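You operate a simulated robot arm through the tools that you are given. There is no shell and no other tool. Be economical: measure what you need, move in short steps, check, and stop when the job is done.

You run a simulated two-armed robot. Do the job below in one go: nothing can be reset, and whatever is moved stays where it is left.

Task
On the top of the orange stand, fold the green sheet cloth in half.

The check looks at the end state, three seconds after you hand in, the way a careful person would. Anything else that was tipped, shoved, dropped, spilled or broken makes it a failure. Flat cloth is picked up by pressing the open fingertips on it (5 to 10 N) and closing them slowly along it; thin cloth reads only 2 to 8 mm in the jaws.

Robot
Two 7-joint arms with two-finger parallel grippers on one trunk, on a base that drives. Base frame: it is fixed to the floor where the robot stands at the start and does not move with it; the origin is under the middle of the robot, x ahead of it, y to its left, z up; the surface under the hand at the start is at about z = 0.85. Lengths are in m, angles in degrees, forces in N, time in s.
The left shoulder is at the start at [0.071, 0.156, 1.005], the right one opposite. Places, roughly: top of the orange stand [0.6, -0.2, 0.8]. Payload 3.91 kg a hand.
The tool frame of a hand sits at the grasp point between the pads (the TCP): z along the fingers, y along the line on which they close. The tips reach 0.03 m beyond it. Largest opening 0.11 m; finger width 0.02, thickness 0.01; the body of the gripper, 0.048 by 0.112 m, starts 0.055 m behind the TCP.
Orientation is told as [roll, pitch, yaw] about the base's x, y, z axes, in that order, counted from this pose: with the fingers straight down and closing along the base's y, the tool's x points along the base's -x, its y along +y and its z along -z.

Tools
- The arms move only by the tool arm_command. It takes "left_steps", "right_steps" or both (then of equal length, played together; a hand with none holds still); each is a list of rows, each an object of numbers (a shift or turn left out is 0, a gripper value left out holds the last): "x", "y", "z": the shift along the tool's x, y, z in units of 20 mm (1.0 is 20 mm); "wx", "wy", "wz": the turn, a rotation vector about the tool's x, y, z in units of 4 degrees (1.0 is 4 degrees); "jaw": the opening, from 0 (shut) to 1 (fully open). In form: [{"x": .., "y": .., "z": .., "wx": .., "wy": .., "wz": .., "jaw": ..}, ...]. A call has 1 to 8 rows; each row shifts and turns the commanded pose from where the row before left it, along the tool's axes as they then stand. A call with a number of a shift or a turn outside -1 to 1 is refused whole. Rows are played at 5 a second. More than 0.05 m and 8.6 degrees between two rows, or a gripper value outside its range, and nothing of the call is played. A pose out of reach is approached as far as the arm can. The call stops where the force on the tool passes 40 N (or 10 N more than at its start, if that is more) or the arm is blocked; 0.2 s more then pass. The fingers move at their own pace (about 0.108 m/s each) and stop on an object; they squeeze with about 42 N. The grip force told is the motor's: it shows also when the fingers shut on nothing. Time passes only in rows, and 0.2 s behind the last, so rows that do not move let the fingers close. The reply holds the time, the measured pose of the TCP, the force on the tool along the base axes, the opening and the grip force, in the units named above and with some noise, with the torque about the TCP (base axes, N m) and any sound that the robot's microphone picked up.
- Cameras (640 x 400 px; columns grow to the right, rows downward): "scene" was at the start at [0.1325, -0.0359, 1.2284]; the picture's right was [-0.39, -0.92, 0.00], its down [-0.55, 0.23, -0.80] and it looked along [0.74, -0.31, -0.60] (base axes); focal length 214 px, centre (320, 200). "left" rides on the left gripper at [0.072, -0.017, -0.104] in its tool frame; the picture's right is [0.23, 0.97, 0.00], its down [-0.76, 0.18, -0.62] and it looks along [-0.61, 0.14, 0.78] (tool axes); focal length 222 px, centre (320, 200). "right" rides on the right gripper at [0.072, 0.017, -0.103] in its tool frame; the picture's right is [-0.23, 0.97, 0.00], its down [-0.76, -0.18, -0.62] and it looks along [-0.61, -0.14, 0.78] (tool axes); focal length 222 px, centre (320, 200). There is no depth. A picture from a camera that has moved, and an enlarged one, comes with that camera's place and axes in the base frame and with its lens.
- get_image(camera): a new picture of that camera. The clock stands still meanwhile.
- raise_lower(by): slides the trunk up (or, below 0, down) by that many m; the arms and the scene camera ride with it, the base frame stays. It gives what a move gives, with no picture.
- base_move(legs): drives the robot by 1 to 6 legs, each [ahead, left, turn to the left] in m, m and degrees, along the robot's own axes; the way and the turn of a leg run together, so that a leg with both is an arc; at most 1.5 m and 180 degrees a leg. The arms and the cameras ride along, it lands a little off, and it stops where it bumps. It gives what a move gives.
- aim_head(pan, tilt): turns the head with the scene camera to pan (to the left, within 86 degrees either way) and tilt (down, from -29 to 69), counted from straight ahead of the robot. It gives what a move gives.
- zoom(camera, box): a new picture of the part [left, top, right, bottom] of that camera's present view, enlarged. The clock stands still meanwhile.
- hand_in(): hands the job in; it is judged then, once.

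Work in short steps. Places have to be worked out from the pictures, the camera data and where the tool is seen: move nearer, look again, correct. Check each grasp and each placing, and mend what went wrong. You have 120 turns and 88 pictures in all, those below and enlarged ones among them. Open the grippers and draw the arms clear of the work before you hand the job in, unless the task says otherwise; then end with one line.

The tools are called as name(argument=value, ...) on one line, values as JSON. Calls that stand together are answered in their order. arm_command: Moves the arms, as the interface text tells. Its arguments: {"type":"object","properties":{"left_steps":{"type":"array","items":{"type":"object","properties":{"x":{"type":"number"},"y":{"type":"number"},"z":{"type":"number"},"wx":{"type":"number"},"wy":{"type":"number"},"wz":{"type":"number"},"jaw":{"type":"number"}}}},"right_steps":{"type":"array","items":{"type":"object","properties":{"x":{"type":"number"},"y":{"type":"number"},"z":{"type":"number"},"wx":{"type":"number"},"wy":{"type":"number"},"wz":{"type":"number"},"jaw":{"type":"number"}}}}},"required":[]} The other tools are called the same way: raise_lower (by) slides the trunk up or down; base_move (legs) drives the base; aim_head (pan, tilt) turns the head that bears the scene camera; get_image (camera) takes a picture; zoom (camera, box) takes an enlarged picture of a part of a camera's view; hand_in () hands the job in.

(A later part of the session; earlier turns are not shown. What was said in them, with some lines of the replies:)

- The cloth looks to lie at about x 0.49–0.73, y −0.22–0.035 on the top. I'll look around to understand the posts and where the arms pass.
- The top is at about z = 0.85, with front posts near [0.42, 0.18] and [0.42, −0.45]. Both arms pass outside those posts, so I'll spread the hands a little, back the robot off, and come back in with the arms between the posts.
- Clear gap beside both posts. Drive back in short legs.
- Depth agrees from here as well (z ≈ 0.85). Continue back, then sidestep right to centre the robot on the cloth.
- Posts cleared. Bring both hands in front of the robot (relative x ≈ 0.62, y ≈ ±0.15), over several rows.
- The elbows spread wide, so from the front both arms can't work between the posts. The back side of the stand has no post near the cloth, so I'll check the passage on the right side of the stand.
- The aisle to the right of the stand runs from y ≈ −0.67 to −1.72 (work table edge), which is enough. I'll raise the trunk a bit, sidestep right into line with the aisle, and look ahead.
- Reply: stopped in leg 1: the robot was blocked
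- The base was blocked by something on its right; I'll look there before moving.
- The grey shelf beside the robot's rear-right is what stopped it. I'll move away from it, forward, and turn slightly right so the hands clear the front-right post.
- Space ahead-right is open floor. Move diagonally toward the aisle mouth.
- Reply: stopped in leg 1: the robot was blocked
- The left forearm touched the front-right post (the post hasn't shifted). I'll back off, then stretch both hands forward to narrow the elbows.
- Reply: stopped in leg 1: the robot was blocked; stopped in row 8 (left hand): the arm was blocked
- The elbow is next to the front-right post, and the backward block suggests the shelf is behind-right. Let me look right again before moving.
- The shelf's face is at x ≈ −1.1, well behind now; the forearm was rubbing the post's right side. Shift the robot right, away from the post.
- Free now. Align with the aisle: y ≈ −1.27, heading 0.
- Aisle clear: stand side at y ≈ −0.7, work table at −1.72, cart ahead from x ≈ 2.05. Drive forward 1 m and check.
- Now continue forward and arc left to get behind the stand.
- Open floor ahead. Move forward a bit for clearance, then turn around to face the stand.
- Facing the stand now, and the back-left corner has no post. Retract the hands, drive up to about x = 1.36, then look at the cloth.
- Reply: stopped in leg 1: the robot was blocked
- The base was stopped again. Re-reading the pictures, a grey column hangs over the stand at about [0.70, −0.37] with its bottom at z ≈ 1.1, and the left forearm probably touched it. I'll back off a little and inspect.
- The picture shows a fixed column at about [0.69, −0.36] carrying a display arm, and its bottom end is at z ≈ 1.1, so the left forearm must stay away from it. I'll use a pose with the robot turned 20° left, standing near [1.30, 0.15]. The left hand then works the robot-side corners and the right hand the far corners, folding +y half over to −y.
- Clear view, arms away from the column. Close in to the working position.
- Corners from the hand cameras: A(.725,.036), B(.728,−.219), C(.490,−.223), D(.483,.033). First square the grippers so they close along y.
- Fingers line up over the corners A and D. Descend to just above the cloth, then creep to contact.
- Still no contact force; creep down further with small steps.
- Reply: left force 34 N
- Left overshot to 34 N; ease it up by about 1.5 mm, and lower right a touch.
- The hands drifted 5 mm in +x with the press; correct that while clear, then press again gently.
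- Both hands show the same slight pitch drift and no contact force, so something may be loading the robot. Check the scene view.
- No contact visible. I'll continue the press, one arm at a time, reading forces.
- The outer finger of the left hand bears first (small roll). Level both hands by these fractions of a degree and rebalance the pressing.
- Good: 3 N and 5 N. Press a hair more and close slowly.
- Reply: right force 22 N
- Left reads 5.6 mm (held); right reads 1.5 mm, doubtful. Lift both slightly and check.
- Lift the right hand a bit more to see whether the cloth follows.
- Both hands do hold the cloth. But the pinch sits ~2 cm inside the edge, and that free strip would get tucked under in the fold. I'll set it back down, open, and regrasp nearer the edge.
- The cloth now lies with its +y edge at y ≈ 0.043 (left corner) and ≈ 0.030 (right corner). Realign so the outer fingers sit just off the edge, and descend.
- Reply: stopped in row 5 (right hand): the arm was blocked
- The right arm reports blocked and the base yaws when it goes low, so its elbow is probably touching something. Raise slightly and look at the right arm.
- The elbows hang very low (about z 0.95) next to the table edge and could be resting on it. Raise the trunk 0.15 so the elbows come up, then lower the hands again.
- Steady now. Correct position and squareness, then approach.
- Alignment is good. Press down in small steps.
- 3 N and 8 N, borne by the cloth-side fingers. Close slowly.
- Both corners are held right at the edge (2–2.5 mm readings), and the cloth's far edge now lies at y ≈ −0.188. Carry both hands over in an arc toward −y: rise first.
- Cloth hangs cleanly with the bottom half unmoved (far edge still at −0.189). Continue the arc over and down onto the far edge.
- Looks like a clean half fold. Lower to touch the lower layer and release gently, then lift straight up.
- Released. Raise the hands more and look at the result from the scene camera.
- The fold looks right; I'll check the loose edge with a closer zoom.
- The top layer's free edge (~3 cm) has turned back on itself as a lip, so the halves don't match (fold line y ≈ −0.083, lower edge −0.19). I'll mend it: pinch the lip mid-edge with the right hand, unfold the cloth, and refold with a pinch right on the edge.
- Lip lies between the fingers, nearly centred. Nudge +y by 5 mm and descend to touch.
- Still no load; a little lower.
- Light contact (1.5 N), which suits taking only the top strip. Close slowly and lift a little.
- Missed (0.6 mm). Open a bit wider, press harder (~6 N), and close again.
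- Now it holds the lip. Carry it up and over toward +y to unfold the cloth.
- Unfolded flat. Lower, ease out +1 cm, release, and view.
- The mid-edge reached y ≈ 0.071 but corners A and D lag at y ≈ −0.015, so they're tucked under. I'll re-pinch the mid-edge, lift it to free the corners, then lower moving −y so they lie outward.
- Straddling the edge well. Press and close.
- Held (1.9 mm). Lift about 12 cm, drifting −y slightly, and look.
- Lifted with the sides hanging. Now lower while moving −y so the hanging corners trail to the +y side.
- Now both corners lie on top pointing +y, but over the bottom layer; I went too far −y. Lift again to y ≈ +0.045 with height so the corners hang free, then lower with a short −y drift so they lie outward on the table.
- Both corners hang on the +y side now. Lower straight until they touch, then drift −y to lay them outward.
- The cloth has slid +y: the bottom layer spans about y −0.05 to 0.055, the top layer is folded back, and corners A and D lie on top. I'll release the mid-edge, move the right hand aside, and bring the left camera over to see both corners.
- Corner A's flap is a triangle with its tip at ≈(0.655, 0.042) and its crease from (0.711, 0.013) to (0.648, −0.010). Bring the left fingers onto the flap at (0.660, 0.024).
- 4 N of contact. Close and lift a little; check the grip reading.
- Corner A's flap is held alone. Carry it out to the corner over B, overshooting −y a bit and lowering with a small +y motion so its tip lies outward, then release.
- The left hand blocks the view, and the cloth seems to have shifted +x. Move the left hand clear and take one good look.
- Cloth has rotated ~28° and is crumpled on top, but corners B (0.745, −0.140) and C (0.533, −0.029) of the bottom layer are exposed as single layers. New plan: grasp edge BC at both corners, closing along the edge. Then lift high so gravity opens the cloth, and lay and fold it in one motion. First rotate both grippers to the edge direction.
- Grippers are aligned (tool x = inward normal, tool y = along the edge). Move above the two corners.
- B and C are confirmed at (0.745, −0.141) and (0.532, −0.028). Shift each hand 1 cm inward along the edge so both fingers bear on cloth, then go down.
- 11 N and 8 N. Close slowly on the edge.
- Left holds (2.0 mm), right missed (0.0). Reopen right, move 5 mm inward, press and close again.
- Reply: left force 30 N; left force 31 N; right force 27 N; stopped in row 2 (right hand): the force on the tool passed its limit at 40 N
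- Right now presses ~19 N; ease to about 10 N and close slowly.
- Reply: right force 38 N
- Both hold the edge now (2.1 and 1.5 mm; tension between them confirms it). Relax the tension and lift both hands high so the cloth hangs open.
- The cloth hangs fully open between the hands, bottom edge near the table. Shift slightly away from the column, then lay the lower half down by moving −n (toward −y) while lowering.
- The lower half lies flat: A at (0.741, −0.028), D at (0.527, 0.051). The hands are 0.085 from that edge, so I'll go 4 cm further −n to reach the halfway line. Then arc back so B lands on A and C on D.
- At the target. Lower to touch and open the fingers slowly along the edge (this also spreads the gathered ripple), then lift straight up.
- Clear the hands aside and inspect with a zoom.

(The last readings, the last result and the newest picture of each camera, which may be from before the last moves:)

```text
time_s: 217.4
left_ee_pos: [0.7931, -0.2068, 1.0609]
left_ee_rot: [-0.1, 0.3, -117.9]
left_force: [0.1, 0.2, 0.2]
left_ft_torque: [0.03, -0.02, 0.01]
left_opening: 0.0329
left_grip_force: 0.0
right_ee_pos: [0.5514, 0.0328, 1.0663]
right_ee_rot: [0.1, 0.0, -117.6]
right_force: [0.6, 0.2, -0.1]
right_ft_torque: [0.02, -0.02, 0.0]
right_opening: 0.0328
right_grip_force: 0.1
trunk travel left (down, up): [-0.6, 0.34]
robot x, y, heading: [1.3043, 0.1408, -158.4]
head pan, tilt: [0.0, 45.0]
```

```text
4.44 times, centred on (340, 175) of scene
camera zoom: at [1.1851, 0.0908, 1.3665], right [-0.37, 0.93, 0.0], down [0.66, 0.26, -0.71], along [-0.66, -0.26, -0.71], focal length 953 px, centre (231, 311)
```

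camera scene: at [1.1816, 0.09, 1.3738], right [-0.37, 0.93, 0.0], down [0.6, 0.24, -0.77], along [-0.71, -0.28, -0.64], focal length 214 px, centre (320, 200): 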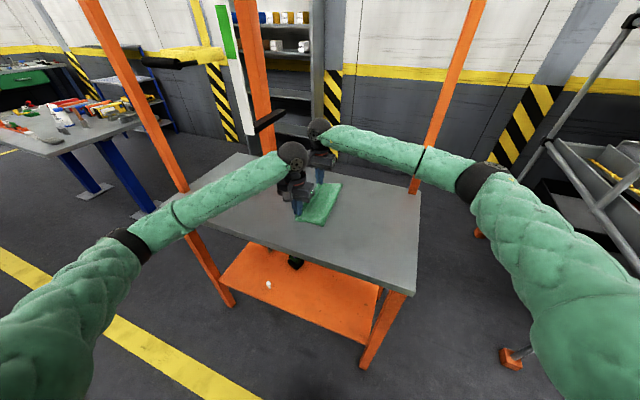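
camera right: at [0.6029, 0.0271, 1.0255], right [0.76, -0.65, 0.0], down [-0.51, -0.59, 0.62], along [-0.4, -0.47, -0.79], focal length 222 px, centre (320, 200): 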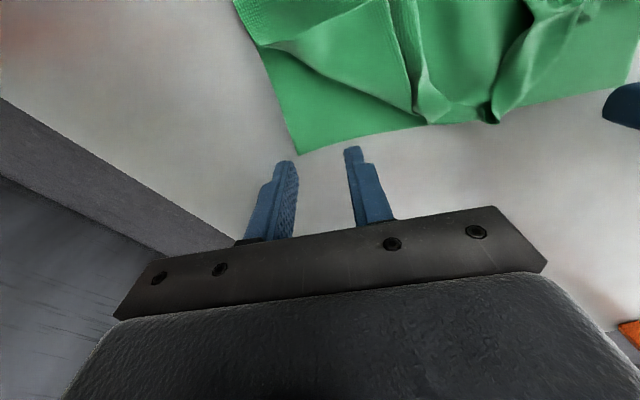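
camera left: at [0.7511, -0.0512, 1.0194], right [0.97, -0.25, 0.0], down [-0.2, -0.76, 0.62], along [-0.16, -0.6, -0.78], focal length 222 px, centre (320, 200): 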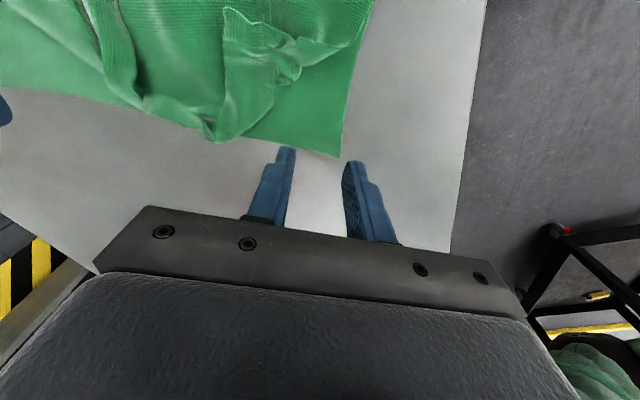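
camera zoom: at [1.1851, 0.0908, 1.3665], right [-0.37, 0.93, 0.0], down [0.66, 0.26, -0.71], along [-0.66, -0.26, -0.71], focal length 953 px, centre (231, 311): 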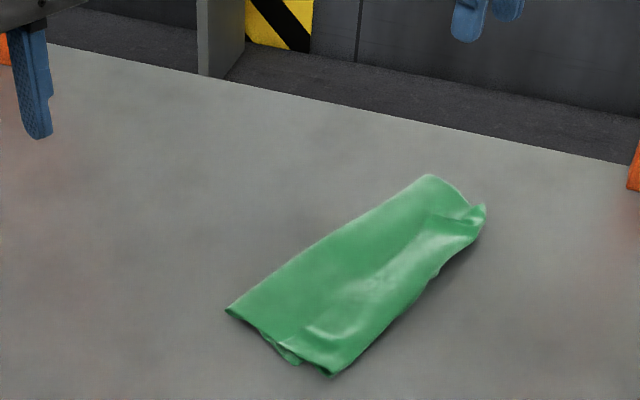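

The cloth now lies folded in half on the stand, loose edges together, no strip turned back on top. Draw the arms clear: back the base away from the stand.

arm_command(left_steps=[{"y": 1}, {"y": 1}, {"z": -1}], right_steps=[{"z": -1}, {"z": -1}, {"z": -1}])

base_move(legs=[[-0.4, 0, 0]])

zoom(camera="scene", box=[250, 60, 410, 170])

```text
time_s: 218.2
left_ee_pos: [0.8273, -0.2241, 1.0822]
left_ee_rot: [-0.2, 0.2, -118.0]
left_force: [-1.0, -0.5, 0.0]
left_ft_torque: [0.01, 0.02, 0.04]
left_opening: 0.033
left_grip_force: 0.1
right_ee_pos: [0.5506, 0.0326, 1.1261]
right_ee_rot: [0.1, 0.1, -117.6]
right_force: [-0.6, 1.2, 0.3]
right_ft_torque: [0.02, -0.01, 0.01]
right_opening: 0.033
right_grip_force: 0.0
trunk travel left (down, up): [-0.6, 0.34]
robot x, y, heading: [1.3105, 0.1373, -158.1]
head pan, tilt: [0.0, 45.0]
```

```text
time_s: 220.7
left_ee_pos: [1.1975, -0.0789, 1.0822]
left_ee_rot: [-0.1, 0.3, -117.8]
left_force: [-0.3, 0.0, 0.2]
left_ft_torque: [0.01, -0.01, -0.05]
left_opening: 0.0329
left_grip_force: 0.0
right_ee_pos: [0.9201, 0.1761, 1.1267]
right_ee_rot: [0.2, 0.1, -117.4]
right_force: [0.0, 0.0, 0.3]
right_ft_torque: [-0.03, 0.01, 0.02]
right_opening: 0.0331
right_grip_force: 0.0
trunk travel left (down, up): [-0.6, 0.34]
robot x, y, heading: [1.6765, 0.2884, -158.1]
head pan, tilt: [0.0, 45.0]
```

```text
3.64 times, centred on (330, 115) of scene
camera zoom: at [1.554, 0.2376, 1.3666], right [-0.37, 0.93, 0.0], down [0.66, 0.26, -0.71], along [-0.66, -0.26, -0.71], focal length 780 px, centre (284, 509)
```

zoom: 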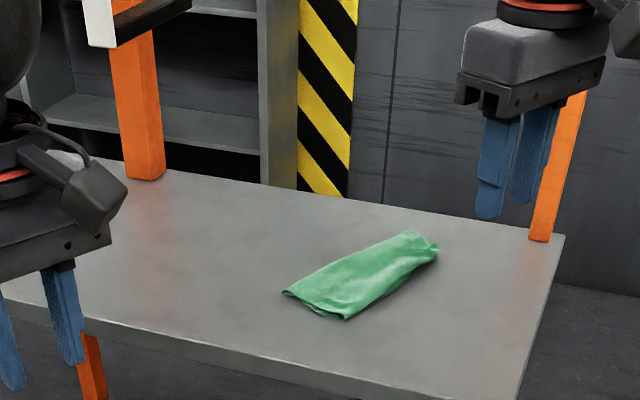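

The cloth lies folded in half on the stand and the hands are clear. Open the grippers fully and hand in.

arm_command(left_steps=[{"jaw": 1}, {}, {}], right_steps=[{"jaw": 1}, {}, {}])

hand_in()

```text
time_s: 221.5
left_ee_pos: [1.197, -0.0801, 1.082]
left_ee_rot: [-0.1, 0.2, -117.6]
left_force: [-0.2, 0.4, 1.0]
left_ft_torque: [-0.05, 0.0, -0.02]
left_opening: 0.1101
left_grip_force: 0.1
right_ee_pos: [0.9195, 0.1742, 1.1258]
right_ee_rot: [0.1, 0.0, -117.4]
right_force: [0.0, 0.4, -0.4]
right_ft_torque: [-0.01, -0.02, -0.03]
right_opening: 0.1102
right_grip_force: 0.1
trunk travel left (down, up): [-0.6, 0.34]
robot x, y, heading: [1.6726, 0.2903, -158.2]
head pan, tilt: [0.0, 45.0]
```

```text
The job is handed in.
```

The green cloth is folded in half on the orange stand, about 28° askew and 0.06–0.10 m wide (a clean half is 0.127 m), so an edge may be curled under; driving around, the robot bumped the grey shelf, a stand post and probably the hanging column, with nothing seen to move; grippers are open and arms clear.
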